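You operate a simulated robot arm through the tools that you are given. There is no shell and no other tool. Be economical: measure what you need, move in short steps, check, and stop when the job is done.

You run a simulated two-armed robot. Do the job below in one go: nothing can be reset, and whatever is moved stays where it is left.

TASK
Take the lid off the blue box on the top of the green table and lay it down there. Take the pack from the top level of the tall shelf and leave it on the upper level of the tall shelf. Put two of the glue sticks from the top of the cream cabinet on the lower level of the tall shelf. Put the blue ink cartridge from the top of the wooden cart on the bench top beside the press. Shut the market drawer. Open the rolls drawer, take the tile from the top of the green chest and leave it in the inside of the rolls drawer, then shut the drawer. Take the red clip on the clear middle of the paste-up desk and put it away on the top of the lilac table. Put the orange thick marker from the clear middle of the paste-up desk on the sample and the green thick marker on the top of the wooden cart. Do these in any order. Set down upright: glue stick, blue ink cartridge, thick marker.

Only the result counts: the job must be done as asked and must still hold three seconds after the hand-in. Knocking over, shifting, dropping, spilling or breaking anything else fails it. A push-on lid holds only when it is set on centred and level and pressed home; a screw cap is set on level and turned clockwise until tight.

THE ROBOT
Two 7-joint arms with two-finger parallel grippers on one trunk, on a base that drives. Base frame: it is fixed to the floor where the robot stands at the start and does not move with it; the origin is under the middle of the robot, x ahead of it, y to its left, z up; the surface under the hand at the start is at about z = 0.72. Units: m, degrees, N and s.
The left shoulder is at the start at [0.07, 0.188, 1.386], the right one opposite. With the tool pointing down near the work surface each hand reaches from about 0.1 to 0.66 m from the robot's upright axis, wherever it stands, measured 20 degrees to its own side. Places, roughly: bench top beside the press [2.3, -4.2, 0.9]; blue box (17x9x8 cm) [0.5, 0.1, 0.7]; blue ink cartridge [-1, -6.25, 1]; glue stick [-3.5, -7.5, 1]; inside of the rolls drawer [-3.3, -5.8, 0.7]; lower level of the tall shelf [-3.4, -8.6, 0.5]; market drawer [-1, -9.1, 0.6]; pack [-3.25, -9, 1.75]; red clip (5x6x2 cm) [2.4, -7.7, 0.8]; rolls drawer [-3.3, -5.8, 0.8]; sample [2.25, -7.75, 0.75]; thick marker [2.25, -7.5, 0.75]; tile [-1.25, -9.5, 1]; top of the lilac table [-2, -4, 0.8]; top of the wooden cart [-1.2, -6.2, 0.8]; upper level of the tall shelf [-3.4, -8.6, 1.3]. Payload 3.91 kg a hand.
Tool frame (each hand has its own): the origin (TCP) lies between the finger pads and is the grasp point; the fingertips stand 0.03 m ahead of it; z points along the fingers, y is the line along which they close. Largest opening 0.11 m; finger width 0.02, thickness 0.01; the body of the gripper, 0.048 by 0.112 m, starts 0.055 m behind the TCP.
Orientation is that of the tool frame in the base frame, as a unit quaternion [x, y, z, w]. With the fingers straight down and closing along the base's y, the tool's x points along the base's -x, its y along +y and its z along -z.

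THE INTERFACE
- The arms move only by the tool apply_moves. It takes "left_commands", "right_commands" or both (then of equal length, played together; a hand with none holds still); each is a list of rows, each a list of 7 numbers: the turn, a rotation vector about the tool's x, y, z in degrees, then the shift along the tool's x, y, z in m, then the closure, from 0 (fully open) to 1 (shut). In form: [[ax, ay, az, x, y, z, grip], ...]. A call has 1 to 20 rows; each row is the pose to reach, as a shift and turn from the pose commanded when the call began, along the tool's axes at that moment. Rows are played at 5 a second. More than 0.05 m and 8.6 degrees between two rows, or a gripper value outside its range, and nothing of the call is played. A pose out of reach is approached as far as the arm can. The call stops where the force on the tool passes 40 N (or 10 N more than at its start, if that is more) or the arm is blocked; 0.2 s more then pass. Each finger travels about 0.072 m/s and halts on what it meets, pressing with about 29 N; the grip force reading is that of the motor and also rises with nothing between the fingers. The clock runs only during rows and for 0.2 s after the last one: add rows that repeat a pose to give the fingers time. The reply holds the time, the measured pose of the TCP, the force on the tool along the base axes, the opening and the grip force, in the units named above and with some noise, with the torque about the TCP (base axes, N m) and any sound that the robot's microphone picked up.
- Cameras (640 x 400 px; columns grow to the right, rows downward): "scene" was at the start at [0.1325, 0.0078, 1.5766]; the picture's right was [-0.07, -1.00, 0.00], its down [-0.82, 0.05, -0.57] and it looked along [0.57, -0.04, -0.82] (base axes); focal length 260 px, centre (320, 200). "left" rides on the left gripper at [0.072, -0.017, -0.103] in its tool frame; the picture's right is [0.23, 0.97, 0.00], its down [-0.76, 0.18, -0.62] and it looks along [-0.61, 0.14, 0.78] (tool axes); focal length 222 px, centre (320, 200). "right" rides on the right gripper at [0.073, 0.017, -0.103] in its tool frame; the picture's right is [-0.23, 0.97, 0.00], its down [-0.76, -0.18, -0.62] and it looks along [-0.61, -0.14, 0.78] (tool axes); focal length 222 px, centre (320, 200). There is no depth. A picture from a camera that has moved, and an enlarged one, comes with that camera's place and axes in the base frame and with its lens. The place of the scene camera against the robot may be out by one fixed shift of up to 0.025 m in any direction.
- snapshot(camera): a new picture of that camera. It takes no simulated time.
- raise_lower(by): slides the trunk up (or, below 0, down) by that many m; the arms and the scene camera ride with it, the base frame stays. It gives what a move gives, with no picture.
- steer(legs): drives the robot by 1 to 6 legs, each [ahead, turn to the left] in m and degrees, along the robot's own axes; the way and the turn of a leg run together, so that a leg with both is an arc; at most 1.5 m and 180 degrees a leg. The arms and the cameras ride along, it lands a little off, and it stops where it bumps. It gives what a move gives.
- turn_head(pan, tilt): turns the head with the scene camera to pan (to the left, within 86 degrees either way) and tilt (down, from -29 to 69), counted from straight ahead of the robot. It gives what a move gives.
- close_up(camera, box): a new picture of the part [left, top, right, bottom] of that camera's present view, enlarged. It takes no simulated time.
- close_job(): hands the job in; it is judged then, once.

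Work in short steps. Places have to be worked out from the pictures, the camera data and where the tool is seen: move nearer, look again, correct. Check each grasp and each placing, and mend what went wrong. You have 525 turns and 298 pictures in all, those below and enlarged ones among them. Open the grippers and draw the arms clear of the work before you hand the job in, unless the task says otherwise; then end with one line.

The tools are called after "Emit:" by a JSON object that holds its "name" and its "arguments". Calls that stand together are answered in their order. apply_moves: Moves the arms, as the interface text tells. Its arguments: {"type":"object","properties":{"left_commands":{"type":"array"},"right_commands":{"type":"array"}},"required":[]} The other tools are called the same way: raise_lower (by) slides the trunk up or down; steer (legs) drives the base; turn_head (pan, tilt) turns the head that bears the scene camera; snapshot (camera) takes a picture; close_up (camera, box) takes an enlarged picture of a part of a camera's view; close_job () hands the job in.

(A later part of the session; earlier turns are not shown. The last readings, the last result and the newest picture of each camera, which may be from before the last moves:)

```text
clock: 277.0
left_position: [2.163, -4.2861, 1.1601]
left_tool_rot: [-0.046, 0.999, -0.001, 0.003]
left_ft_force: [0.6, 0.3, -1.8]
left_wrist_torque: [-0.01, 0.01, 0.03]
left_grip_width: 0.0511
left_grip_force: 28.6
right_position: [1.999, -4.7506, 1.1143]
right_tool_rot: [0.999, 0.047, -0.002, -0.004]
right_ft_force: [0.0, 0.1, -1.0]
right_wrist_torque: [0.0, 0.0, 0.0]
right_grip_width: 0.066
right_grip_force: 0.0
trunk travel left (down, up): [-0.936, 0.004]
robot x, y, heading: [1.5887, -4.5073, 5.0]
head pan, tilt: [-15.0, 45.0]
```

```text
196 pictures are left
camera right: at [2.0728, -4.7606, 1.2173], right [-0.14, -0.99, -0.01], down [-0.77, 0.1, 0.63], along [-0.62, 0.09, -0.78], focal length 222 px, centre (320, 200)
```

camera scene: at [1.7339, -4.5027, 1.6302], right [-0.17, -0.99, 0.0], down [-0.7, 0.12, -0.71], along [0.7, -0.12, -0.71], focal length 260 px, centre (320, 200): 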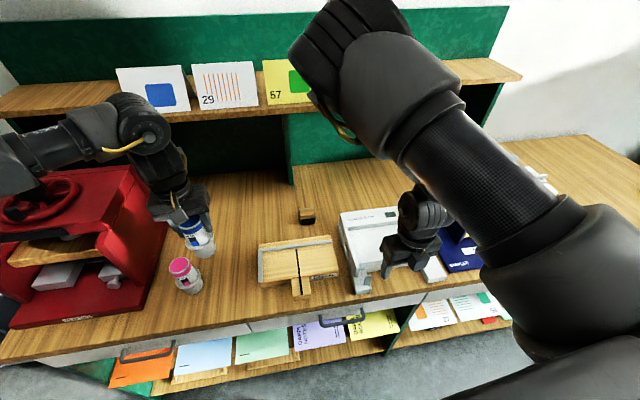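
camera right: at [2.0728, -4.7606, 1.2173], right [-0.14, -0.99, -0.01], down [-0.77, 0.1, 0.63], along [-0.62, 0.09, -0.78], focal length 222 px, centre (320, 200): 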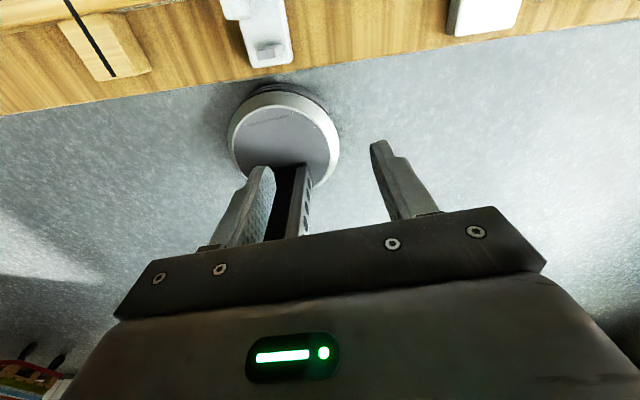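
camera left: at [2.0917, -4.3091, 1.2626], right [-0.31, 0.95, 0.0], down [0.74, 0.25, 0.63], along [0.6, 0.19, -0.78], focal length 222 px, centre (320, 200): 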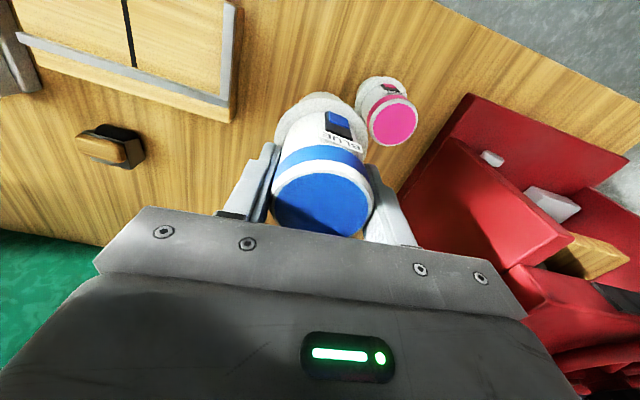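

Comparing the views, the device's near end is at x≈2.05 both before and after, so it did not shift noticeably. Now I bring the blue cartridge over [2.24, −4.30] and lower it.

Emit:
{"name": "apply_moves", "arguments": {"left_commands": [[0, 0, 0, -0.025, -0.007, 0.03, 1], [0, 0, 0, -0.05, -0.014, 0.06, 1], [0, 0, 0, -0.075, -0.021, 0.09, 1], [0, 0, 0, -0.075, -0.021, 0.12, 1], [0, 0, 0, -0.075, -0.021, 0.14, 1], [0, 0, 0, -0.075, -0.021, 0.14, 1]]}}

Emit:
{"name": "snapshot", "arguments": {"camera": "left"}}

Emit:
{"name": "turn_head", "arguments": {"pan": 15, "tilt": 45}}

Emit:
{"name": "close_up", "arguments": {"camera": "scene", "box": [200, 100, 440, 250]}}

```text
clock: 278.4
left_position: [2.2394, -4.3005, 1.0225]
left_tool_rot: [-0.046, 0.999, -0.002, 0.005]
left_ft_force: [-0.1, 0.1, -1.8]
left_wrist_torque: [-0.01, 0.01, 0.02]
left_grip_width: 0.0511
left_grip_force: 29.2
right_position: [1.9988, -4.7495, 1.1152]
right_tool_rot: [0.999, 0.047, -0.002, -0.004]
right_ft_force: [-0.2, 0.4, -0.7]
right_wrist_torque: [0.01, 0.02, 0.01]
right_grip_width: 0.066
right_grip_force: 0.1
trunk travel left (down, up): [-0.936, 0.004]
robot x, y, heading: [1.5874, -4.5066, 5.0]
head pan, tilt: [-15.0, 45.0]
```

```text
195 pictures are left
camera left: at [2.1675, -4.3232, 1.1245], right [-0.31, 0.95, -0.01], down [0.74, 0.25, 0.63], along [0.6, 0.19, -0.78], focal length 222 px, centre (320, 200)
```

left: 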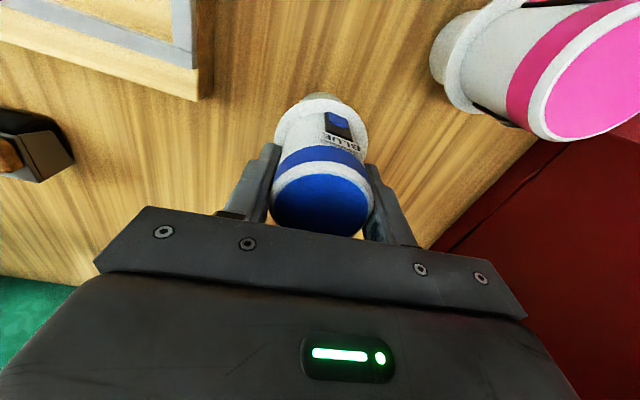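

```text
clock: 279.4
left_position: [2.2401, -4.2987, 1.0212]
left_tool_rot: [-0.045, 0.999, -0.001, 0.004]
left_ft_force: [-0.2, 0.0, -1.6]
left_wrist_torque: [-0.03, 0.0, -0.03]
left_grip_width: 0.0512
left_grip_force: 29.0
right_position: [1.9986, -4.7498, 1.1147]
right_tool_rot: [0.999, 0.047, -0.002, -0.004]
right_ft_force: [-0.4, -0.3, 0.4]
right_wrist_torque: [-0.02, 0.01, 0.0]
right_grip_width: 0.0659
right_grip_force: 0.1
trunk travel left (down, up): [-0.936, 0.004]
robot x, y, heading: [1.5936, -4.5097, 5.1]
head pan, tilt: [15.0, 45.0]
```

```text
2.67 times, centred on (320, 175) of scene
camera zoom: at [1.7297, -4.4611, 1.6302], right [0.34, -0.94, 0.0], down [-0.66, -0.24, -0.71], along [0.66, 0.24, -0.71], focal length 694 px, centre (320, 267)
```

zoom: 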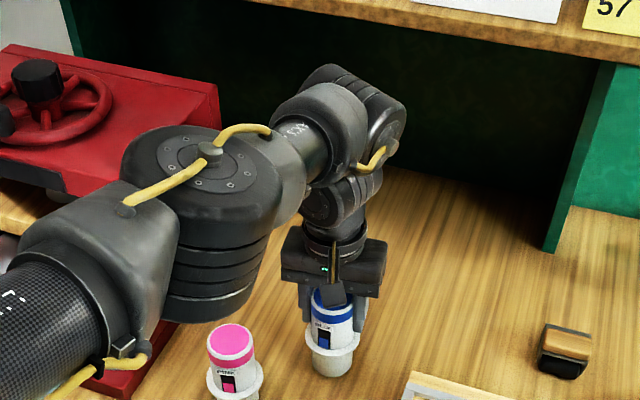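

I lower it in small steps to contact.

Emit:
{"name": "apply_moves", "arguments": {"left_commands": [[0, 0, 0, 0, 0, 0.005, 1], [0, 0, 0, 0, 0, 0.01, 1], [0, 0, 0, 0, 0, 0.014, 1], [0, 0, 0, 0, 0, 0.018, 1], [0, 0, 0, 0, 0, 0.022, 1], [0, 0, 0, 0, 0, 0.026, 1], [0, 0, 0, 0, 0, 0.03, 1], [0, 0, 0, 0, 0, 0.034, 1]]}}

```text
clock: 281.2
left_position: [2.2379, -4.3004, 0.9872]
left_tool_rot: [-0.046, 0.999, -0.001, 0.006]
left_ft_force: [1.9, -0.6, 23.6]
left_wrist_torque: [0.31, 0.02, 0.11]
left_grip_width: 0.0511
left_grip_force: 28.9
right_position: [1.9965, -4.7515, 1.1163]
right_tool_rot: [0.999, 0.046, 0.0, -0.004]
right_ft_force: [-0.2, -1.3, -0.2]
right_wrist_torque: [-0.03, 0.01, -0.01]
right_grip_width: 0.0661
right_grip_force: 0.0
trunk travel left (down, up): [-0.936, 0.004]
robot x, y, heading: [1.5939, -4.5087, 5.1]
head pan, tilt: [15.0, 45.0]
```

Contact. I ease off, open and rise straight up.

Emit:
{"name": "apply_moves", "arguments": {"left_commands": [[0, 0, 0, 0, 0, -0.002, 0.9], [0, 0, 0, 0, 0, -0.002, 0.6], [0, 0, 0, 0, 0, -0.002, 0.35], [0, 0, 0, 0, 0, -0.002, 0.25], [0, 0, 0, 0, 0, -0.002, 0.25], [0, 0, 0, 0, 0, -0.03, 0.25], [0, 0, 0, 0, 0, -0.06, 0.25], [0, 0, 0, 0, 0, -0.1, 0.25], [0, 0, 0, 0, 0, -0.14, 0.25]]}}

Emit:
{"name": "snapshot", "arguments": {"camera": "left"}}

```text
clock: 283.2
left_position: [2.2401, -4.3021, 1.1273]
left_tool_rot: [-0.046, 0.999, -0.001, 0.004]
left_ft_force: [0.0, -0.4, -0.5]
left_wrist_torque: [-0.05, 0.03, -0.01]
left_grip_width: 0.0824
left_grip_force: 0.2
right_position: [1.9979, -4.7508, 1.114]
right_tool_rot: [0.999, 0.047, -0.001, -0.004]
right_ft_force: [0.0, 0.7, 0.1]
right_wrist_torque: [-0.01, -0.01, 0.01]
right_grip_width: 0.0659
right_grip_force: 0.0
trunk travel left (down, up): [-0.936, 0.004]
robot x, y, heading: [1.5929, -4.5076, 5.5]
head pan, tilt: [15.0, 45.0]
```

```text
193 pictures are left
camera left: at [2.1677, -4.3259, 1.2319], right [-0.31, 0.95, 0.0], down [0.74, 0.25, 0.63], along [0.6, 0.19, -0.78], focal length 222 px, centre (320, 200)
```

left: 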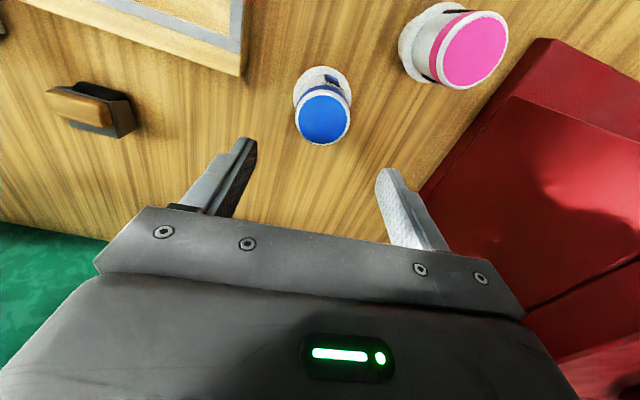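

The cartridge stands beside the press. Next is the green chest: I back off, turn, and drive towards [−0.6, −7.9].

Emit:
{"name": "steer", "arguments": {"legs": [[-0.6, 0], [0, -121], [1.5, 0], [1.5, 0], [0.6, 0], [0, 25]]}}

Emit:
{"name": "turn_head", "arguments": {"pan": 0, "tilt": 30}}

Emit:
{"name": "snapshot", "arguments": {"camera": "scene"}}

```text
clock: 309.8
left_position: [-0.5557, -8.3475, 1.1286]
left_tool_rot: [0.718, 0.696, -0.004, 0.002]
left_ft_force: [-0.4, 0.3, 0.4]
left_wrist_torque: [0.0, 0.0, 0.02]
left_grip_width: 0.0826
left_grip_force: 0.1
right_position: [-0.9706, -8.0529, 1.1148]
right_tool_rot: [-0.696, 0.718, -0.002, 0.005]
right_ft_force: [-0.1, -0.6, 0.4]
right_wrist_torque: [0.0, 0.01, 0.0]
right_grip_width: 0.0659
right_grip_force: 0.1
trunk travel left (down, up): [-0.936, 0.004]
robot x, y, heading: [-0.6782, -7.68, -92.2]
head pan, tilt: [15.0, 45.0]
```

```text
clock: 310.6
left_position: [-0.5543, -8.3479, 1.1281]
left_tool_rot: [0.719, 0.695, -0.004, 0.002]
left_ft_force: [-0.1, 0.3, -0.3]
left_wrist_torque: [0.02, -0.01, -0.03]
left_grip_width: 0.0826
left_grip_force: 0.0
right_position: [-0.9686, -8.0522, 1.114]
right_tool_rot: [-0.696, 0.718, -0.001, 0.004]
right_ft_force: [0.1, -1.3, -0.1]
right_wrist_torque: [0.01, 0.0, 0.01]
right_grip_width: 0.0662
right_grip_force: 0.0
trunk travel left (down, up): [-0.936, 0.004]
robot x, y, heading: [-0.6763, -7.6779, -92.0]
head pan, tilt: [0.0, 30.0]
```

```text
192 pictures are left
camera scene: at [-0.6702, -7.8086, 1.6528], right [-1.0, 0.03, 0.0], down [0.02, 0.5, -0.87], along [-0.03, -0.86, -0.5], focal length 260 px, centre (320, 200)
```

scene: 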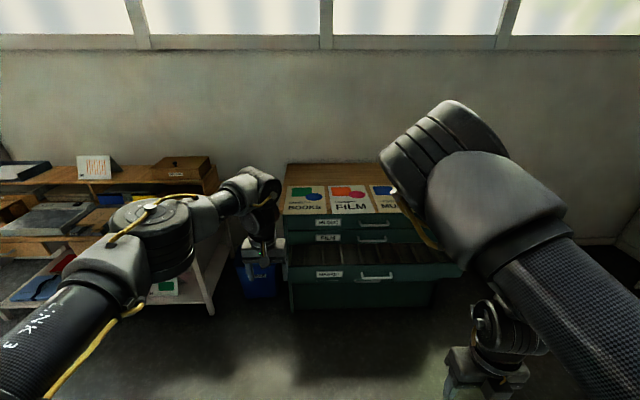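

I zoom in on the chest.

Emit:
{"name": "close_up", "arguments": {"camera": "scene", "box": [260, 150, 500, 320]}}

```text
2.35 times, centred on (380, 235) of scene
camera zoom: at [-0.6702, -7.8086, 1.6528], right [-1.0, 0.03, 0.0], down [0.02, 0.5, -0.87], along [-0.03, -0.86, -0.5], focal length 613 px, centre (179, 118)
```

zoom: 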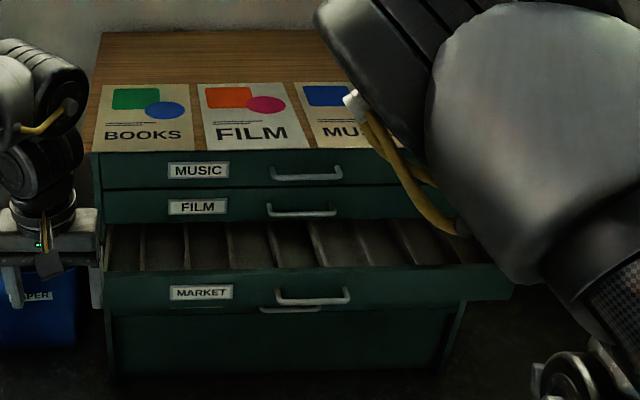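

The MARKET drawer is the open one. I look with the left camera for the tile on top.

Emit:
{"name": "snapshot", "arguments": {"camera": "left"}}

```text
190 pictures are left
camera left: at [-0.5687, -8.2753, 1.2312], right [0.98, 0.19, -0.01], down [0.15, -0.76, 0.63], along [0.12, -0.62, -0.78], focal length 222 px, centre (320, 200)
```

left: 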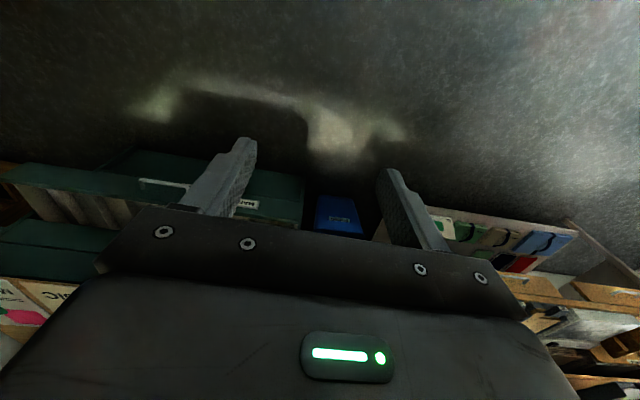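

I shift the robot to x≈−1.0 so the head camera sees the chest top between the arms.

Emit:
{"name": "steer", "arguments": {"legs": [[0, -42], [0.48, 0], [0, 44]]}}

Emit:
{"name": "turn_head", "arguments": {"pan": 0, "tilt": 38}}

Emit:
{"name": "snapshot", "arguments": {"camera": "scene"}}

```text
clock: 317.4
left_position: [-0.8592, -8.6828, 1.1281]
left_tool_rot: [0.707, 0.708, -0.003, 0.002]
left_ft_force: [-0.1, -1.0, 0.5]
left_wrist_torque: [0.0, -0.02, 0.03]
left_grip_width: 0.0823
left_grip_force: 0.1
right_position: [-1.2862, -8.4032, 1.1145]
right_tool_rot: [0.709, -0.705, 0.003, -0.004]
right_ft_force: [0.2, -1.1, -0.2]
right_wrist_torque: [0.01, 0.01, 0.0]
right_grip_width: 0.066
right_grip_force: 0.0
trunk travel left (down, up): [-0.936, 0.004]
robot x, y, heading: [-1.0058, -8.0188, -89.8]
head pan, tilt: [0.0, 30.0]
```

```text
clock: 318.1
left_position: [-0.8602, -8.6827, 1.1279]
left_tool_rot: [0.707, 0.707, -0.005, 0.001]
left_ft_force: [-1.2, 0.2, -0.6]
left_wrist_torque: [-0.03, 0.0, 0.02]
left_grip_width: 0.0823
left_grip_force: 0.2
right_position: [-1.2856, -8.402, 1.1139]
right_tool_rot: [0.71, -0.705, 0.003, -0.004]
right_ft_force: [0.8, -0.2, -0.4]
right_wrist_torque: [0.01, 0.0, 0.03]
right_grip_width: 0.0661
right_grip_force: 0.1
trunk travel left (down, up): [-0.936, 0.004]
robot x, y, heading: [-1.0094, -8.019, -90.1]
head pan, tilt: [0.0, 38.0]
```

```text
189 pictures are left
camera scene: at [-0.9948, -8.144, 1.6405], right [-1.0, 0.0, 0.0], down [0.0, 0.62, -0.79], along [0.0, -0.79, -0.62], focal length 260 px, centre (320, 200)
```

scene: 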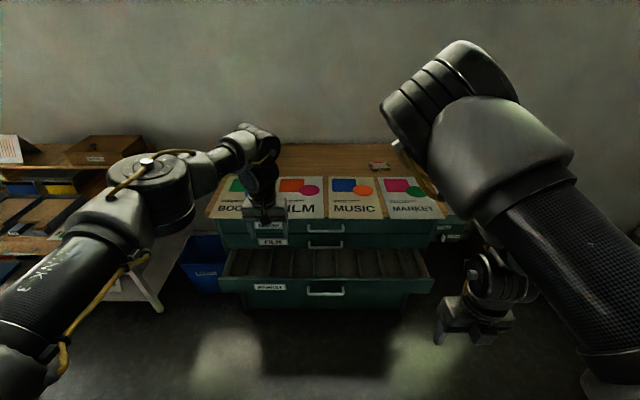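

Emit:
{"name": "close_up", "arguments": {"camera": "scene", "box": [200, 130, 470, 310]}}

```text
2.22 times, centred on (335, 220) of scene
camera zoom: at [-0.9948, -8.144, 1.6405], right [-1.0, 0.0, 0.0], down [0.0, 0.62, -0.79], along [0.0, -0.79, -0.62], focal length 579 px, centre (287, 156)
```

zoom: 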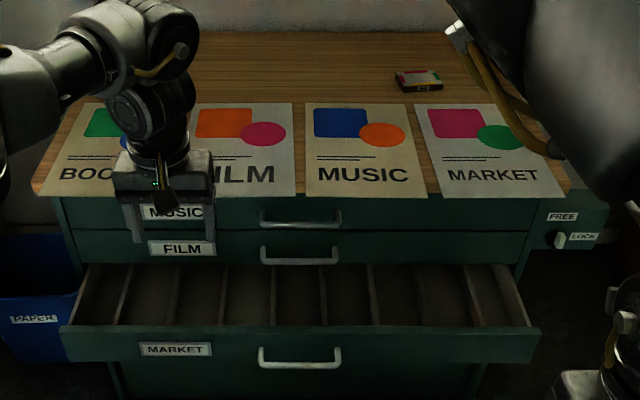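

The MARKET drawer's handle is at ≈[−1.02, −8.83, 0.56], out by roughly 0.12 m, and the tile lies at ≈[−1.32, −9.39, 0.91]. To push the drawer I lower the trunk by 0.4 and pitch the closed left hand forward 50°.

Emit:
{"name": "raise_lower", "arguments": {"by": -0.4}}

Emit:
{"name": "apply_moves", "arguments": {"left_commands": [[0, -8.3, 0, 0, 0, 0, 0.6], [0, -16.6, 0, 0, 0, 0, 0.8], [0, -25, 0, 0, 0, 0, 1], [0, -33.3, 0, 0, 0, 0, 1], [0, -41.6, 0, 0, 0, 0, 1], [0, -50, 0, 0, 0, 0, 1]]}}

Emit:
{"name": "snapshot", "arguments": {"camera": "scene"}}

```text
clock: 321.9
left_position: [-0.8592, -8.6833, 0.728]
left_tool_rot: [0.706, 0.708, -0.005, 0.002]
left_ft_force: [-0.3, 0.1, 0.1]
left_wrist_torque: [0.01, 0.03, -0.01]
left_grip_width: 0.0825
left_grip_force: 0.1
right_position: [-1.2843, -8.4022, 0.7136]
right_tool_rot: [0.709, -0.706, 0.001, -0.005]
right_ft_force: [-0.4, -0.2, 0.5]
right_wrist_torque: [0.0, -0.02, 0.0]
right_grip_width: 0.0657
right_grip_force: 0.1
trunk travel left (down, up): [-0.536, 0.404]
robot x, y, heading: [-1.0039, -8.0187, -89.9]
head pan, tilt: [0.0, 38.0]
```

```text
clock: 323.3
left_position: [-0.8574, -8.6841, 0.7278]
left_tool_rot: [0.637, 0.641, -0.303, 0.302]
left_ft_force: [-0.4, 0.7, 0.3]
left_wrist_torque: [0.01, 0.04, 0.0]
left_grip_width: 0.0
left_grip_force: 28.7
right_position: [-1.2852, -8.4027, 0.7159]
right_tool_rot: [0.709, -0.706, 0.001, -0.004]
right_ft_force: [0.2, 0.0, 0.0]
right_wrist_torque: [-0.01, 0.02, 0.0]
right_grip_width: 0.0658
right_grip_force: 0.1
trunk travel left (down, up): [-0.536, 0.404]
robot x, y, heading: [-1.0057, -8.0224, -90.0]
head pan, tilt: [0.0, 38.0]
```

```text
187 pictures are left
camera scene: at [-0.9936, -8.1437, 1.2406], right [-1.0, 0.0, 0.0], down [0.0, 0.62, -0.79], along [0.0, -0.79, -0.62], focal length 260 px, centre (320, 200)
```

scene: 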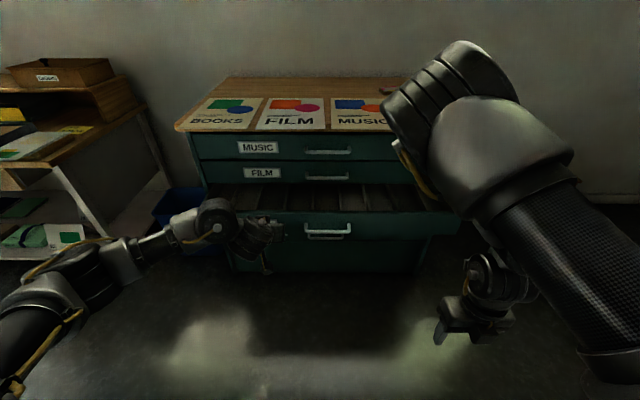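

I lower the fingertips to handle height beside the handle.

Emit:
{"name": "apply_moves", "arguments": {"left_commands": [[0, 0, 0, 0.033, -0.01, 0.028, 1], [0, 0, 0, 0.066, -0.025, 0.056, 1], [0, 0, 0, 0.0996, -0.04, 0.0836, 1], [0, 0, 0, 0.0996, -0.04, 0.0836, 1]]}}

Emit:
{"name": "snapshot", "arguments": {"camera": "left"}}

Emit:
{"name": "close_up", "arguments": {"camera": "scene", "box": [170, 150, 450, 290]}}

```text
clock: 324.3
left_position: [-0.8969, -8.6853, 0.5969]
left_tool_rot: [0.639, 0.641, -0.301, 0.301]
left_ft_force: [0.5, -1.0, -0.1]
left_wrist_torque: [0.02, -0.03, -0.04]
left_grip_width: 0.0
left_grip_force: 29.5
right_position: [-1.2845, -8.4027, 0.714]
right_tool_rot: [0.709, -0.705, 0.002, -0.004]
right_ft_force: [-0.2, 0.9, -0.2]
right_wrist_torque: [0.01, 0.0, 0.0]
right_grip_width: 0.066
right_grip_force: 0.1
trunk travel left (down, up): [-0.536, 0.404]
robot x, y, heading: [-1.0043, -8.0203, -89.9]
head pan, tilt: [0.0, 38.0]
```

```text
186 pictures are left
camera left: at [-0.9138, -8.5599, 0.6077], right [0.97, 0.15, -0.18], down [0.18, 0.0, 0.98], along [0.14, -0.99, -0.03], focal length 222 px, centre (320, 200)
```

left: 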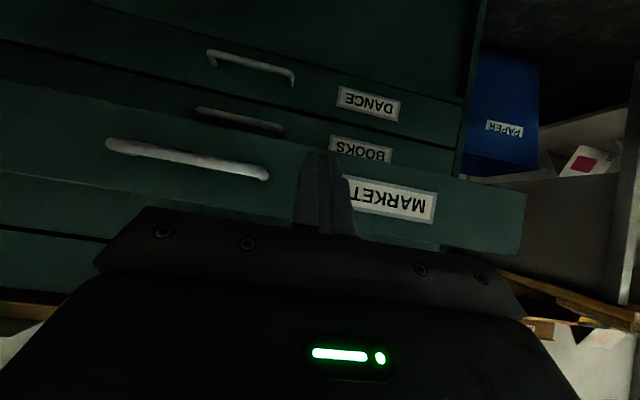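

```text
2.29 times, centred on (310, 220) of scene
camera zoom: at [-0.9947, -8.1436, 1.2406], right [-1.0, 0.0, 0.0], down [0.0, 0.62, -0.79], along [0.0, -0.79, -0.62], focal length 595 px, centre (343, 154)
```

zoom: 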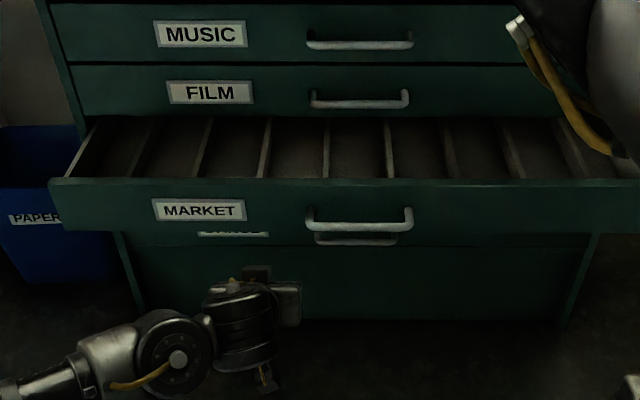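

The fingertips face the panel just beside the handle. I push forward (−y) in small steps.

Emit:
{"name": "apply_moves", "arguments": {"left_commands": [[0, 0, 0, -0.0129, 0, 0.0153, 1], [0, 0, 0, -0.0257, 0, 0.0306, 1], [0, 0, 0, -0.0386, 0, 0.046, 1], [0, 0, 0, -0.0514, 0, 0.0613, 1], [0, 0, 0, -0.0643, 0, 0.0766, 1], [0, 0, 0, -0.0772, 0, 0.0919, 1], [0, 0, 0, -0.09, 0, 0.107, 1], [0, 0, 0, -0.103, 0, 0.1226, 1], [0, 0, 0, -0.1157, 0, 0.1379, 1], [0, 0, 0, -0.1286, 0, 0.1532, 1]]}}

Emit:
{"name": "close_up", "arguments": {"camera": "scene", "box": [170, 150, 450, 290]}}

```text
clock: 326.5
left_position: [-0.8843, -8.8486, 0.622]
left_tool_rot: [0.637, 0.641, -0.303, 0.302]
left_ft_force: [-0.4, 1.2, -0.6]
left_wrist_torque: [-0.02, 0.0, 0.01]
left_grip_width: 0.0
left_grip_force: 28.6
left hand out of reach, approached as far as the arm can: row 8, 9, 10
right_position: [-1.2836, -8.4021, 0.7145]
right_tool_rot: [0.709, -0.705, 0.002, -0.004]
right_ft_force: [-0.3, 0.3, -0.5]
right_wrist_torque: [0.0, 0.02, -0.01]
right_grip_width: 0.066
right_grip_force: 0.1
trunk travel left (down, up): [-0.536, 0.404]
robot x, y, heading: [-1.0054, -8.0178, -89.5]
head pan, tilt: [0.0, 38.0]
```

```text
2.29 times, centred on (310, 220) of scene
camera zoom: at [-0.9944, -8.1439, 1.2406], right [-1.0, 0.0, 0.0], down [0.0, 0.62, -0.79], along [0.0, -0.79, -0.62], focal length 595 px, centre (343, 154)
```

zoom: 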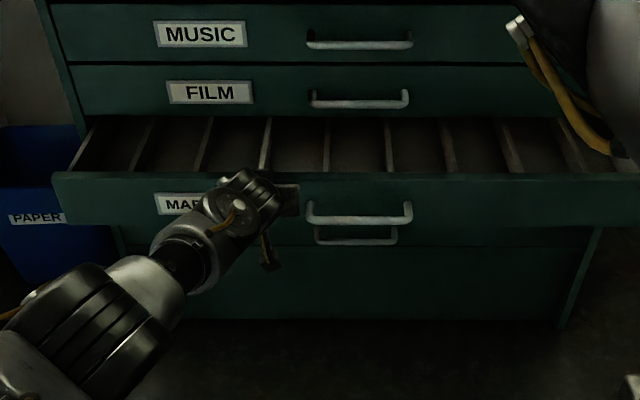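

The arm is at its reach limit. I retract it a bit, drive 0.17 m closer, and push again.

Emit:
{"name": "apply_moves", "arguments": {"left_commands": [[0, 0, 0, 0.037, 0, -0.021, 1], [0, 0, 0, 0.0744, 0, -0.042, 1], [0, 0, 0, 0.126, 0, -0.103, 1], [0, 0, 0, 0.126, 0, -0.103, 1]]}}

Emit:
{"name": "steer", "arguments": {"legs": [[0.17, 0]]}}

```text
refused: row 3 steps farther than a row can; nothing moved
```

```text
clock: 328.0
left_position: [-0.8826, -9.0173, 0.6192]
left_tool_rot: [0.638, 0.641, -0.301, 0.301]
left_ft_force: [0.4, 0.4, 0.2]
left_wrist_torque: [0.0, -0.02, -0.01]
left_grip_width: 0.0003
left_grip_force: 29.3
right_position: [-1.2831, -8.5715, 0.7132]
right_tool_rot: [0.709, -0.705, 0.002, -0.004]
right_ft_force: [-1.3, -0.3, 0.2]
right_wrist_torque: [0.0, -0.01, 0.01]
right_grip_width: 0.0658
right_grip_force: 0.2
trunk travel left (down, up): [-0.536, 0.404]
robot x, y, heading: [-1.0029, -8.183, -89.6]
head pan, tilt: [0.0, 38.0]
```

The retract was refused, so the drive pushed directly, though the force reads zero. I check the drawer.

Emit:
{"name": "snapshot", "arguments": {"camera": "scene"}}

Emit:
{"name": "snapshot", "arguments": {"camera": "left"}}

```text
183 pictures are left
camera scene: at [-0.9939, -8.3137, 1.2403], right [-1.0, 0.0, 0.0], down [0.0, 0.62, -0.79], along [0.0, -0.79, -0.62], focal length 260 px, centre (320, 200)
```

scene: 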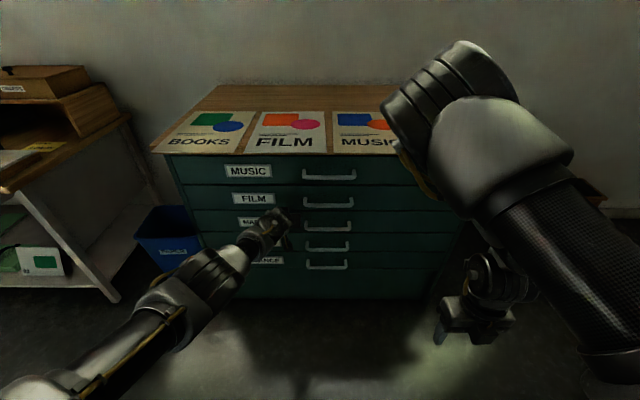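

```text
182 pictures are left
camera left: at [-0.901, -8.8912, 0.6292], right [0.97, 0.15, -0.18], down [0.18, 0.0, 0.98], along [0.15, -0.99, -0.03], focal length 222 px, centre (320, 200)
```

left: 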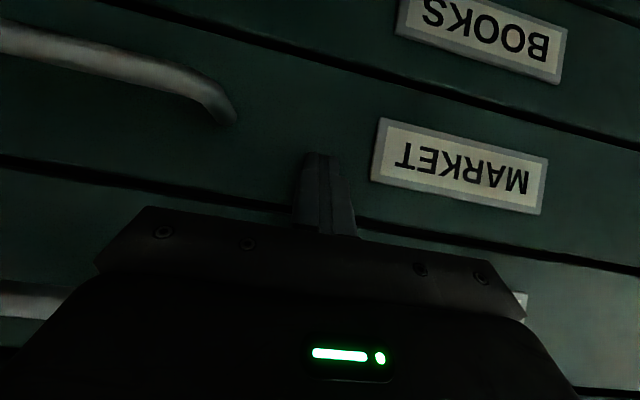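

The drawer looks flush. I push 2–3 cm more with the base to make sure it is fully seated.

Emit:
{"name": "steer", "arguments": {"legs": [[0.03, 0]]}}

Emit:
{"name": "close_up", "arguments": {"camera": "scene", "box": [150, 140, 450, 300]}}

```text
clock: 328.7
left_position: [-0.8831, -9.0179, 0.6179]
left_tool_rot: [0.64, 0.643, -0.298, 0.298]
left_ft_force: [-0.7, 1.3, -0.6]
left_wrist_torque: [-0.09, -0.03, 0.09]
left_grip_width: 0.0001
left_grip_force: 29.4
right_position: [-1.2832, -8.5779, 0.7157]
right_tool_rot: [0.711, -0.703, 0.002, -0.003]
right_ft_force: [0.0, -0.1, 0.1]
right_wrist_torque: [-0.05, 0.02, -0.01]
right_grip_width: 0.0659
right_grip_force: 0.1
trunk travel left (down, up): [-0.536, 0.404]
robot x, y, heading: [-1.005, -8.1948, -89.5]
head pan, tilt: [0.0, 38.0]
stopped in leg 1: the force on the tool passed its limit at 58 N (the readings are from after the stop); the commanded pose is now the measured one
```

```text
2.13 times, centred on (300, 220) of scene
camera zoom: at [-0.9935, -8.3162, 1.2408], right [-1.0, -0.01, 0.0], down [0.0, 0.61, -0.79], along [0.01, -0.79, -0.61], focal length 556 px, centre (363, 157)
```

zoom: 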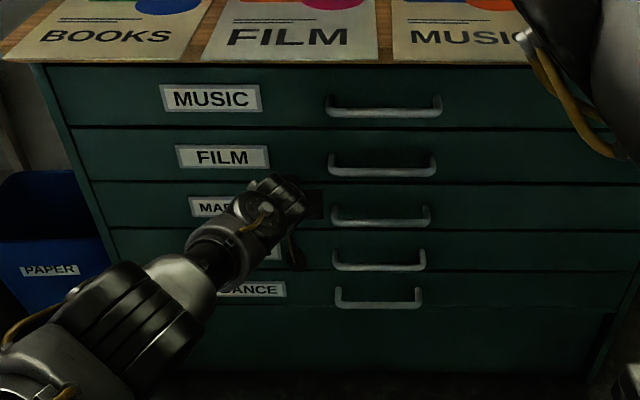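

It is fully seated. I back off 0.2 m and check that it stays shut.

Emit:
{"name": "steer", "arguments": {"legs": [[-0.25, 0]]}}

Emit:
{"name": "snapshot", "arguments": {"camera": "scene"}}

```text
clock: 330.5
left_position: [-0.884, -8.771, 0.6162]
left_tool_rot: [0.64, 0.643, -0.298, 0.298]
left_ft_force: [0.3, -0.8, 0.1]
left_wrist_torque: [-0.01, 0.01, 0.02]
left_grip_width: 0.0002
left_grip_force: 28.8
right_position: [-1.2846, -8.3295, 0.7143]
right_tool_rot: [0.71, -0.704, 0.001, -0.003]
right_ft_force: [0.4, -0.1, -0.2]
right_wrist_torque: [-0.01, 0.03, -0.02]
right_grip_width: 0.0661
right_grip_force: 0.1
trunk travel left (down, up): [-0.536, 0.404]
robot x, y, heading: [-1.0043, -7.9474, -89.8]
head pan, tilt: [0.0, 38.0]
```

```text
180 pictures are left
camera scene: at [-0.9951, -8.0693, 1.2406], right [-1.0, -0.01, 0.0], down [0.0, 0.62, -0.79], along [0.0, -0.79, -0.62], focal length 260 px, centre (320, 200)
```

scene: 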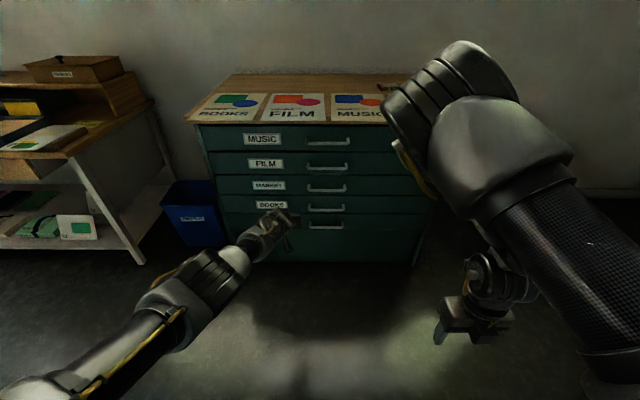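

The drawer stays shut. Now the tile: I raise the trunk, level the left hand again, and get a better look at the chest top.

Emit:
{"name": "apply_moves", "arguments": {"left_commands": [[0, 8.3, 0, 0, 0, -0.02, 0.8], [0, 16.6, 0, 0, 0, -0.04, 0.5], [0, 25, 0, 0, 0, -0.06, 0.2], [0, 33.3, 0, 0, 0, -0.08, 0], [0, 41.6, 0, 0, 0, -0.1, 0], [0, 48, 0, 0, 0, -0.1, 0]]}}

Emit:
{"name": "raise_lower", "arguments": {"by": 0.4}}

Emit:
{"name": "steer", "arguments": {"legs": [[0, -40], [0.4, 0], [0, 40]]}}

Emit:
{"name": "turn_head", "arguments": {"pan": 0, "tilt": 40}}

Emit:
{"name": "snapshot", "arguments": {"camera": "scene"}}

```text
clock: 331.9
left_position: [-0.8737, -8.6811, 0.6852]
left_tool_rot: [0.706, 0.708, -0.012, 0.01]
left_ft_force: [0.2, -0.4, 0.4]
left_wrist_torque: [-0.01, 0.04, -0.02]
left_grip_width: 0.1101
left_grip_force: 0.1
left hand out of reach, approached as far as the arm can: row 6
right_position: [-1.2849, -8.3304, 0.7136]
right_tool_rot: [0.711, -0.704, 0.002, -0.004]
right_ft_force: [0.2, 0.0, 0.6]
right_wrist_torque: [0.0, -0.02, -0.01]
right_grip_width: 0.0658
right_grip_force: 0.0
trunk travel left (down, up): [-0.536, 0.404]
robot x, y, heading: [-1.0071, -7.9466, -89.7]
head pan, tilt: [0.0, 38.0]
```

```text
clock: 335.8
left_position: [-0.8732, -8.682, 1.084]
left_tool_rot: [0.705, 0.709, -0.012, 0.01]
left_ft_force: [-0.1, 0.3, 0.4]
left_wrist_torque: [-0.01, -0.02, 0.01]
left_grip_width: 0.1099
left_grip_force: 0.1
right_position: [-1.2835, -8.3298, 1.1138]
right_tool_rot: [0.71, -0.704, 0.0, -0.003]
right_ft_force: [0.0, -0.5, 0.0]
right_wrist_torque: [0.04, 0.02, 0.02]
right_grip_width: 0.066
right_grip_force: 0.1
trunk travel left (down, up): [-0.936, 0.004]
robot x, y, heading: [-1.005, -7.9512, -89.6]
head pan, tilt: [0.0, 38.0]
```

```text
clock: 342.0
left_position: [-1.1453, -8.9911, 1.0846]
left_tool_rot: [0.711, 0.703, -0.013, 0.011]
left_ft_force: [-0.1, 0.0, -0.2]
left_wrist_torque: [0.0, 0.0, -0.01]
left_grip_width: 0.1101
left_grip_force: 0.1
right_position: [-1.5502, -8.6302, 1.1139]
right_tool_rot: [-0.704, 0.711, -0.002, 0.004]
right_ft_force: [0.5, -0.4, -0.4]
right_wrist_torque: [-0.05, -0.05, -0.02]
right_grip_width: 0.0658
right_grip_force: 0.1
trunk travel left (down, up): [-0.936, 0.004]
robot x, y, heading: [-1.2638, -8.2527, -90.6]
head pan, tilt: [0.0, 38.0]
```

```text
clock: 342.6
left_position: [-1.1448, -8.991, 1.0844]
left_tool_rot: [0.712, 0.702, -0.013, 0.01]
left_ft_force: [0.3, 0.0, -0.1]
left_wrist_torque: [-0.01, 0.01, 0.02]
left_grip_width: 0.1101
left_grip_force: 0.1
right_position: [-1.5508, -8.631, 1.1145]
right_tool_rot: [-0.703, 0.712, -0.002, 0.005]
right_ft_force: [-0.5, -1.2, 0.9]
right_wrist_torque: [-0.01, 0.02, 0.0]
right_grip_width: 0.0661
right_grip_force: 0.1
trunk travel left (down, up): [-0.936, 0.004]
robot x, y, heading: [-1.2664, -8.2517, -90.7]
head pan, tilt: [0.0, 40.0]
```

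```text
179 pictures are left
camera scene: at [-1.2561, -8.375, 1.6375], right [-1.0, 0.01, 0.0], down [0.01, 0.64, -0.77], along [-0.01, -0.77, -0.64], focal length 260 px, centre (320, 200)
```

scene: 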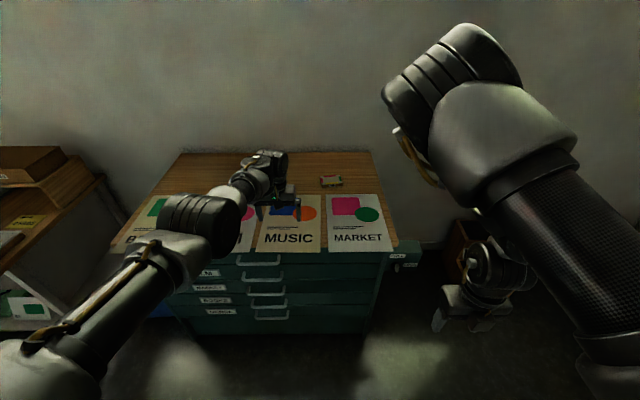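

Emit:
{"name": "close_up", "arguments": {"camera": "scene", "box": [240, 140, 440, 265]}}

Emit:
{"name": "snapshot", "arguments": {"camera": "left"}}

```text
3.20 times, centred on (340, 202) of scene
camera zoom: at [-1.2561, -8.375, 1.6375], right [-1.0, 0.01, 0.0], down [0.01, 0.64, -0.77], along [-0.01, -0.77, -0.64], focal length 833 px, centre (256, 192)
```

zoom: 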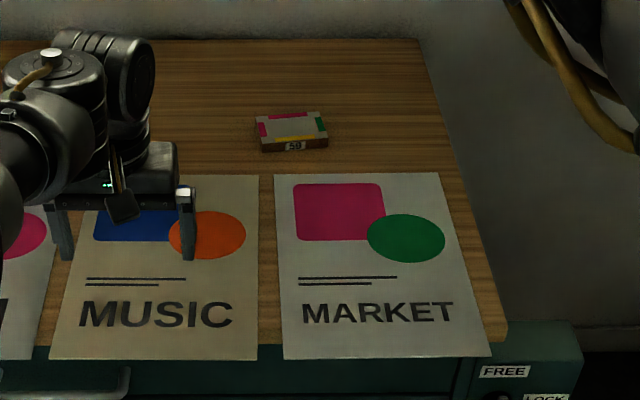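

```text
177 pictures are left
camera left: at [-1.1609, -8.9152, 1.1859], right [0.98, 0.22, -0.01], down [0.17, -0.74, 0.65], along [0.13, -0.63, -0.76], focal length 222 px, centre (320, 200)
```

left: 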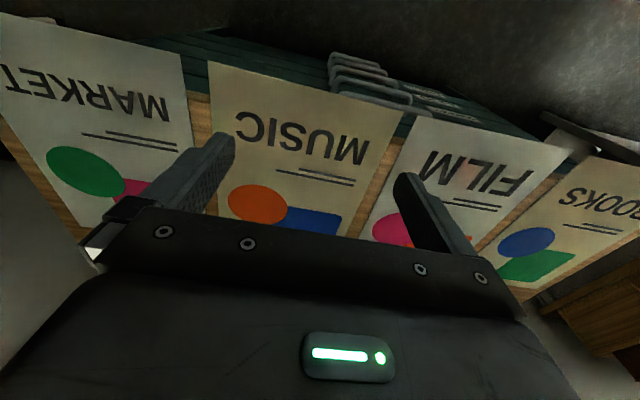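

The tile measures about 11 × 8 × 2.5 cm and lies at ≈[−1.326, −9.46], so it must be gripped across its short side (y). The left hand already reaches 0.74 m ahead, so I drive in close to the chest at x≈−1.47.

Emit:
{"name": "steer", "arguments": {"legs": [[0, -22], [0.46, 0], [0, 22.5]]}}

Emit:
{"name": "turn_head", "arguments": {"pan": 10, "tilt": 50}}

Emit:
{"name": "snapshot", "arguments": {"camera": "scene"}}

Emit:
{"name": "snapshot", "arguments": {"camera": "left"}}

```text
clock: 347.7
left_position: [-1.3296, -9.4032, 1.0859]
left_tool_rot: [0.714, 0.7, -0.011, 0.011]
left_ft_force: [2.0, 0.1, 0.5]
left_wrist_torque: [0.03, 0.08, 0.05]
left_grip_width: 0.1101
left_grip_force: 0.1
right_position: [-1.7314, -9.0405, 1.1137]
right_tool_rot: [-0.702, 0.712, -0.003, 0.004]
right_ft_force: [-0.4, -0.2, -0.2]
right_wrist_torque: [-0.03, -0.01, -0.01]
right_grip_width: 0.0661
right_grip_force: 0.1
trunk travel left (down, up): [-0.936, 0.004]
robot x, y, heading: [-1.445, -8.6606, -91.1]
head pan, tilt: [0.0, 40.0]
```

```text
clock: 348.4
left_position: [-1.3275, -9.4035, 1.085]
left_tool_rot: [0.713, 0.701, -0.012, 0.012]
left_ft_force: [0.6, 0.2, -0.7]
left_wrist_torque: [0.01, 0.04, 0.02]
left_grip_width: 0.1101
left_grip_force: 0.2
right_position: [-1.7302, -9.0406, 1.1147]
right_tool_rot: [-0.701, 0.714, -0.001, 0.003]
right_ft_force: [1.4, 0.3, 0.1]
right_wrist_torque: [-0.02, 0.0, -0.02]
right_grip_width: 0.066
right_grip_force: 0.1
trunk travel left (down, up): [-0.936, 0.004]
robot x, y, heading: [-1.441, -8.6633, -91.0]
head pan, tilt: [10.0, 50.0]
```

```text
176 pictures are left
camera scene: at [-1.421, -8.7778, 1.6234], right [-0.99, -0.15, 0.0], down [-0.12, 0.76, -0.64], along [0.1, -0.64, -0.77], focal length 260 px, centre (320, 200)
```

scene: 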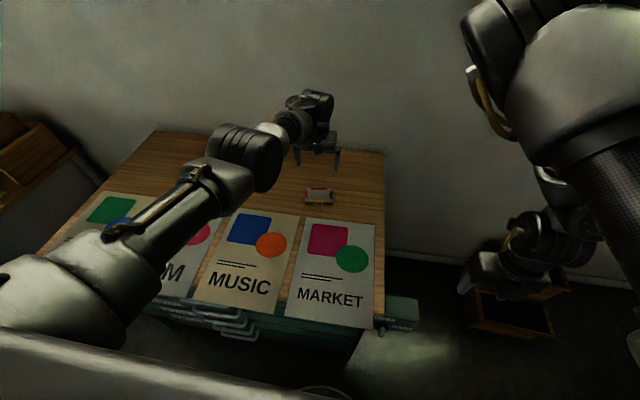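

```text
175 pictures are left
camera left: at [-1.3431, -9.3278, 1.1861], right [0.98, 0.21, -0.01], down [0.17, -0.74, 0.65], along [0.13, -0.63, -0.76], focal length 222 px, centre (320, 200)
```

left: 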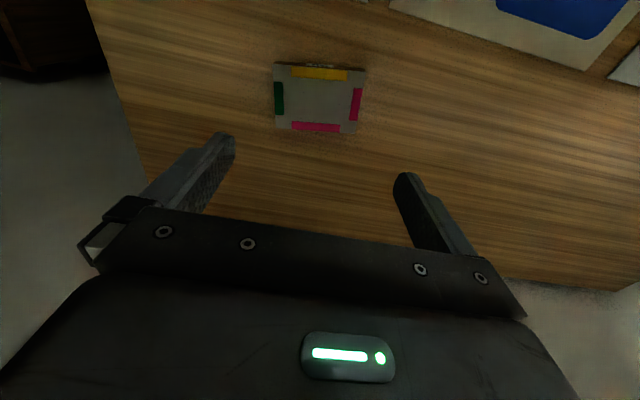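

The hand is already right over the tile. I rotate the hand 90° so it closes along y.

Emit:
{"name": "apply_moves", "arguments": {"left_commands": [[0, 0, -8.5, 0, 0, 0, 0], [0, 0, -17, 0, 0, 0, 0], [0, 0, -25.5, 0, 0, 0, 0], [0, 0, -34, 0, 0, 0, 0], [0, 0, -42.5, 0, 0, 0, 0], [0, 0, -51, 0, 0, 0, 0], [0, 0, -59.5, 0, 0, 0, 0], [0, 0, -68, 0, 0, 0, 0], [0, 0, -76.5, 0, 0, 0, 0], [0, 0, -85, 0, 0, 0, 0], [0, 0, -90, 0, 0, 0, 0]]}}

Emit:
{"name": "snapshot", "arguments": {"camera": "left"}}

```text
clock: 350.8
left_position: [-1.3278, -9.4045, 1.0844]
left_tool_rot: [0.007, 1.0, -0.017, -0.001]
left_ft_force: [-0.6, -0.5, 0.0]
left_wrist_torque: [-0.01, 0.0, 0.02]
left_grip_width: 0.1101
left_grip_force: 0.1
right_position: [-1.7308, -9.0413, 1.1145]
right_tool_rot: [-0.701, 0.713, -0.001, 0.004]
right_ft_force: [-0.4, 0.1, 0.5]
right_wrist_torque: [0.01, -0.04, -0.03]
right_grip_width: 0.066
right_grip_force: 0.0
trunk travel left (down, up): [-0.936, 0.004]
robot x, y, heading: [-1.4442, -8.6644, -91.2]
head pan, tilt: [10.0, 50.0]
```

```text
174 pictures are left
camera left: at [-1.3998, -9.4163, 1.1893], right [-0.21, 0.98, -0.03], down [0.77, 0.19, 0.62], along [0.61, 0.11, -0.79], focal length 222 px, centre (320, 200)
```

left: 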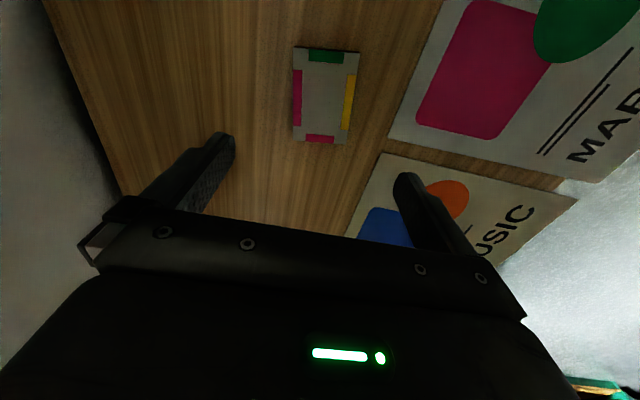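

Perfectly aligned. I lower with the trunk so the arm keeps its shape, to just above the tile.

Emit:
{"name": "raise_lower", "arguments": {"by": -0.14}}

Emit:
{"name": "snapshot", "arguments": {"camera": "left"}}

```text
clock: 352.5
left_position: [-1.3267, -9.4037, 0.9448]
left_tool_rot: [0.009, 1.0, -0.016, 0.0]
left_ft_force: [0.0, 0.0, 0.0]
left_wrist_torque: [-0.02, -0.01, 0.01]
left_grip_width: 0.1097
left_grip_force: 0.1
right_position: [-1.7297, -9.0409, 0.9736]
right_tool_rot: [-0.701, 0.713, -0.001, 0.003]
right_ft_force: [-0.8, 0.4, 0.4]
right_wrist_torque: [-0.01, 0.03, -0.03]
right_grip_width: 0.066
right_grip_force: 0.0
trunk travel left (down, up): [-0.796, 0.144]
robot x, y, heading: [-1.4406, -8.6641, -91.1]
head pan, tilt: [10.0, 50.0]
```

```text
173 pictures are left
camera left: at [-1.3998, -9.416, 1.0496], right [-0.21, 0.98, -0.03], down [0.77, 0.18, 0.62], along [0.61, 0.11, -0.79], focal length 222 px, centre (320, 200)
```

left: 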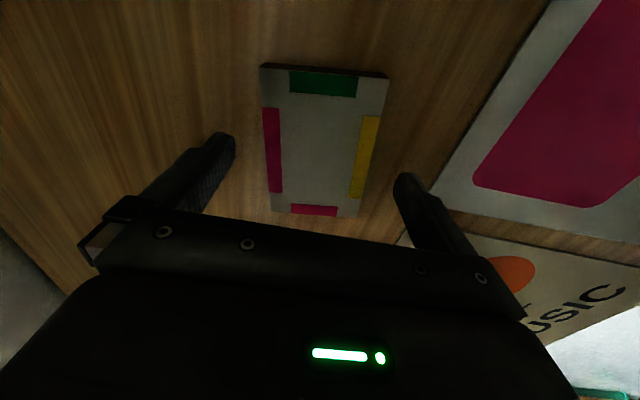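

Triangulation gives the tile's top at z≈0.878. I lower to TCP z≈0.89 and close.

Emit:
{"name": "apply_moves", "arguments": {"left_commands": [[-1, 0, 0, 0, 0, 0.02, 0], [-2, 0, 0, 0, 0, 0.04, 0], [-2, 0, 0, 0, 0, 0.053, 0], [-2, 0, 0, 0, 0, 0.053, 0], [-2, 0, 0, 0, 0, 0.053, 0.3], [-2, 0, 0, 0, 0, 0.053, 0.6], [-2, 0, 0, 0, 0, 0.053, 1], [-2, 0, 0, 0, 0, 0.053, 1]]}}

Emit:
{"name": "snapshot", "arguments": {"camera": "left"}}

```text
clock: 353.0
left_position: [-1.3283, -9.3943, 0.9312]
left_tool_rot: [0.01, 1.0, -0.009, -0.001]
left_ft_force: [-2.5, 18.4, 21.1]
left_wrist_torque: [1.86, -0.09, 0.23]
left_grip_width: 0.11
left_grip_force: 0.1
left hand out of reach, approached as far as the arm can: row 1, 2
right_position: [-1.7303, -9.0385, 0.9742]
right_tool_rot: [-0.701, 0.713, -0.002, 0.005]
right_ft_force: [-0.3, -1.0, 0.0]
right_wrist_torque: [0.02, 0.0, 0.04]
right_grip_width: 0.0661
right_grip_force: 0.0
trunk travel left (down, up): [-0.796, 0.144]
robot x, y, heading: [-1.444, -8.663, -91.0]
head pan, tilt: [10.0, 50.0]
stopped in row 2 (left hand): the force on the tool passed its limit at 52 N (the readings are from after the stop); the commanded pose is now the measured one
```

```text
172 pictures are left
camera left: at [-1.401, -9.4086, 1.0354], right [-0.21, 0.98, -0.02], down [0.77, 0.18, 0.62], along [0.61, 0.12, -0.79], focal length 222 px, centre (320, 200)
```

left: 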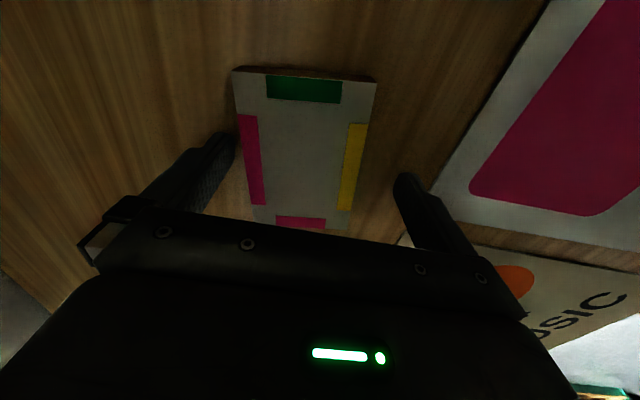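

A fingertip touched something at about z 0.90 while the arm ran out of reach. I rise 4 cm, drive 5 cm closer, and re-centre with more margin.

Emit:
{"name": "raise_lower", "arguments": {"by": 0.04}}

Emit:
{"name": "steer", "arguments": {"legs": [[0.05, 0]]}}

Emit:
{"name": "snapshot", "arguments": {"camera": "left"}}

```text
clock: 353.9
left_position: [-1.3264, -9.3973, 0.9678]
left_tool_rot: [0.009, 1.0, -0.011, -0.001]
left_ft_force: [0.4, -0.2, -0.3]
left_wrist_torque: [0.0, 0.0, -0.02]
left_grip_width: 0.1103
left_grip_force: 0.0
right_position: [-1.7297, -9.0406, 1.0129]
right_tool_rot: [-0.702, 0.713, 0.0, 0.005]
right_ft_force: [1.1, -0.4, -0.4]
right_wrist_torque: [0.03, 0.02, 0.01]
right_grip_width: 0.066
right_grip_force: 0.1
trunk travel left (down, up): [-0.836, 0.104]
robot x, y, heading: [-1.4422, -8.6651, -90.8]
head pan, tilt: [10.0, 50.0]
```

```text
clock: 354.8
left_position: [-1.3299, -9.4468, 0.9713]
left_tool_rot: [0.01, 1.0, -0.015, -0.002]
left_ft_force: [-0.5, 1.1, 0.0]
left_wrist_torque: [-0.07, -0.02, -0.03]
left_grip_width: 0.11
left_grip_force: 0.1
right_position: [-1.7305, -9.0828, 1.0164]
right_tool_rot: [-0.701, 0.713, -0.005, 0.002]
right_ft_force: [-0.1, 0.5, -0.3]
right_wrist_torque: [-0.04, 0.02, -0.02]
right_grip_width: 0.0662
right_grip_force: 0.0
trunk travel left (down, up): [-0.836, 0.104]
robot x, y, heading: [-1.444, -8.7115, -91.1]
head pan, tilt: [10.0, 50.0]
```

```text
171 pictures are left
camera left: at [-1.4029, -9.4594, 1.0765], right [-0.21, 0.98, -0.03], down [0.77, 0.18, 0.61], along [0.61, 0.11, -0.79], focal length 222 px, centre (320, 200)
```

left: 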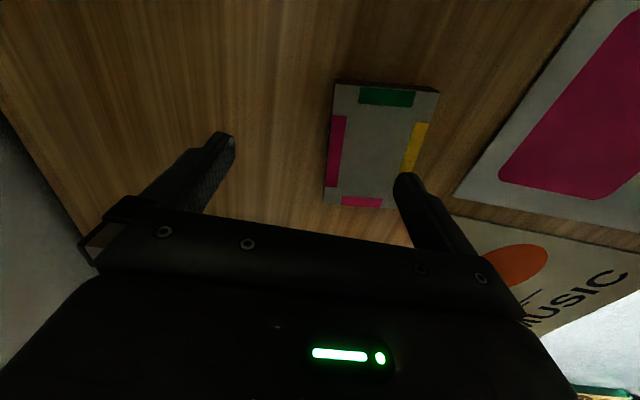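

Rechecking the contact torque, the fingertip touched the chest top, so that surface is at z≈0.90 and the tile is centred at ≈[−1.343, −9.405, 0.92]. I re-centre and go to TCP z 0.934.

Emit:
{"name": "apply_moves", "arguments": {"left_commands": [[-0.8, 0, 0, 0.006, 0.02, 0, 0], [-1.7, 0, 0, 0.013, 0.042, 0.005, 0], [-1.7, 0, 0, 0.013, 0.042, 0.02, 0], [-1.7, 0, 0, 0.013, 0.042, 0.032, 0], [-1.7, 0, 0, 0.013, 0.042, 0.037, 0], [-1.7, 0, 0, 0.013, 0.042, 0.037, 0]]}}

Emit:
{"name": "snapshot", "arguments": {"camera": "left"}}

```text
clock: 356.2
left_position: [-1.3431, -9.4083, 0.9308]
left_tool_rot: [0.009, 1.0, 0.002, -0.003]
left_ft_force: [0.1, 1.2, -0.1]
left_wrist_torque: [-0.03, 0.03, 0.03]
left_grip_width: 0.1099
left_grip_force: 0.0
right_position: [-1.7308, -9.0848, 1.0169]
right_tool_rot: [-0.701, 0.713, -0.003, 0.002]
right_ft_force: [0.7, 0.9, -0.3]
right_wrist_torque: [-0.02, 0.0, -0.02]
right_grip_width: 0.0657
right_grip_force: 0.1
trunk travel left (down, up): [-0.836, 0.104]
robot x, y, heading: [-1.4463, -8.7123, -91.1]
head pan, tilt: [10.0, 50.0]
```

```text
170 pictures are left
camera left: at [-1.416, -9.4241, 1.0359], right [-0.21, 0.98, 0.0], down [0.77, 0.16, 0.62], along [0.61, 0.13, -0.78], focal length 222 px, centre (320, 200)
```

left: 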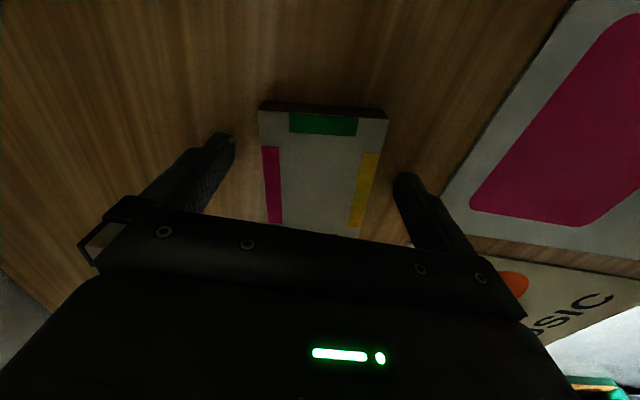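

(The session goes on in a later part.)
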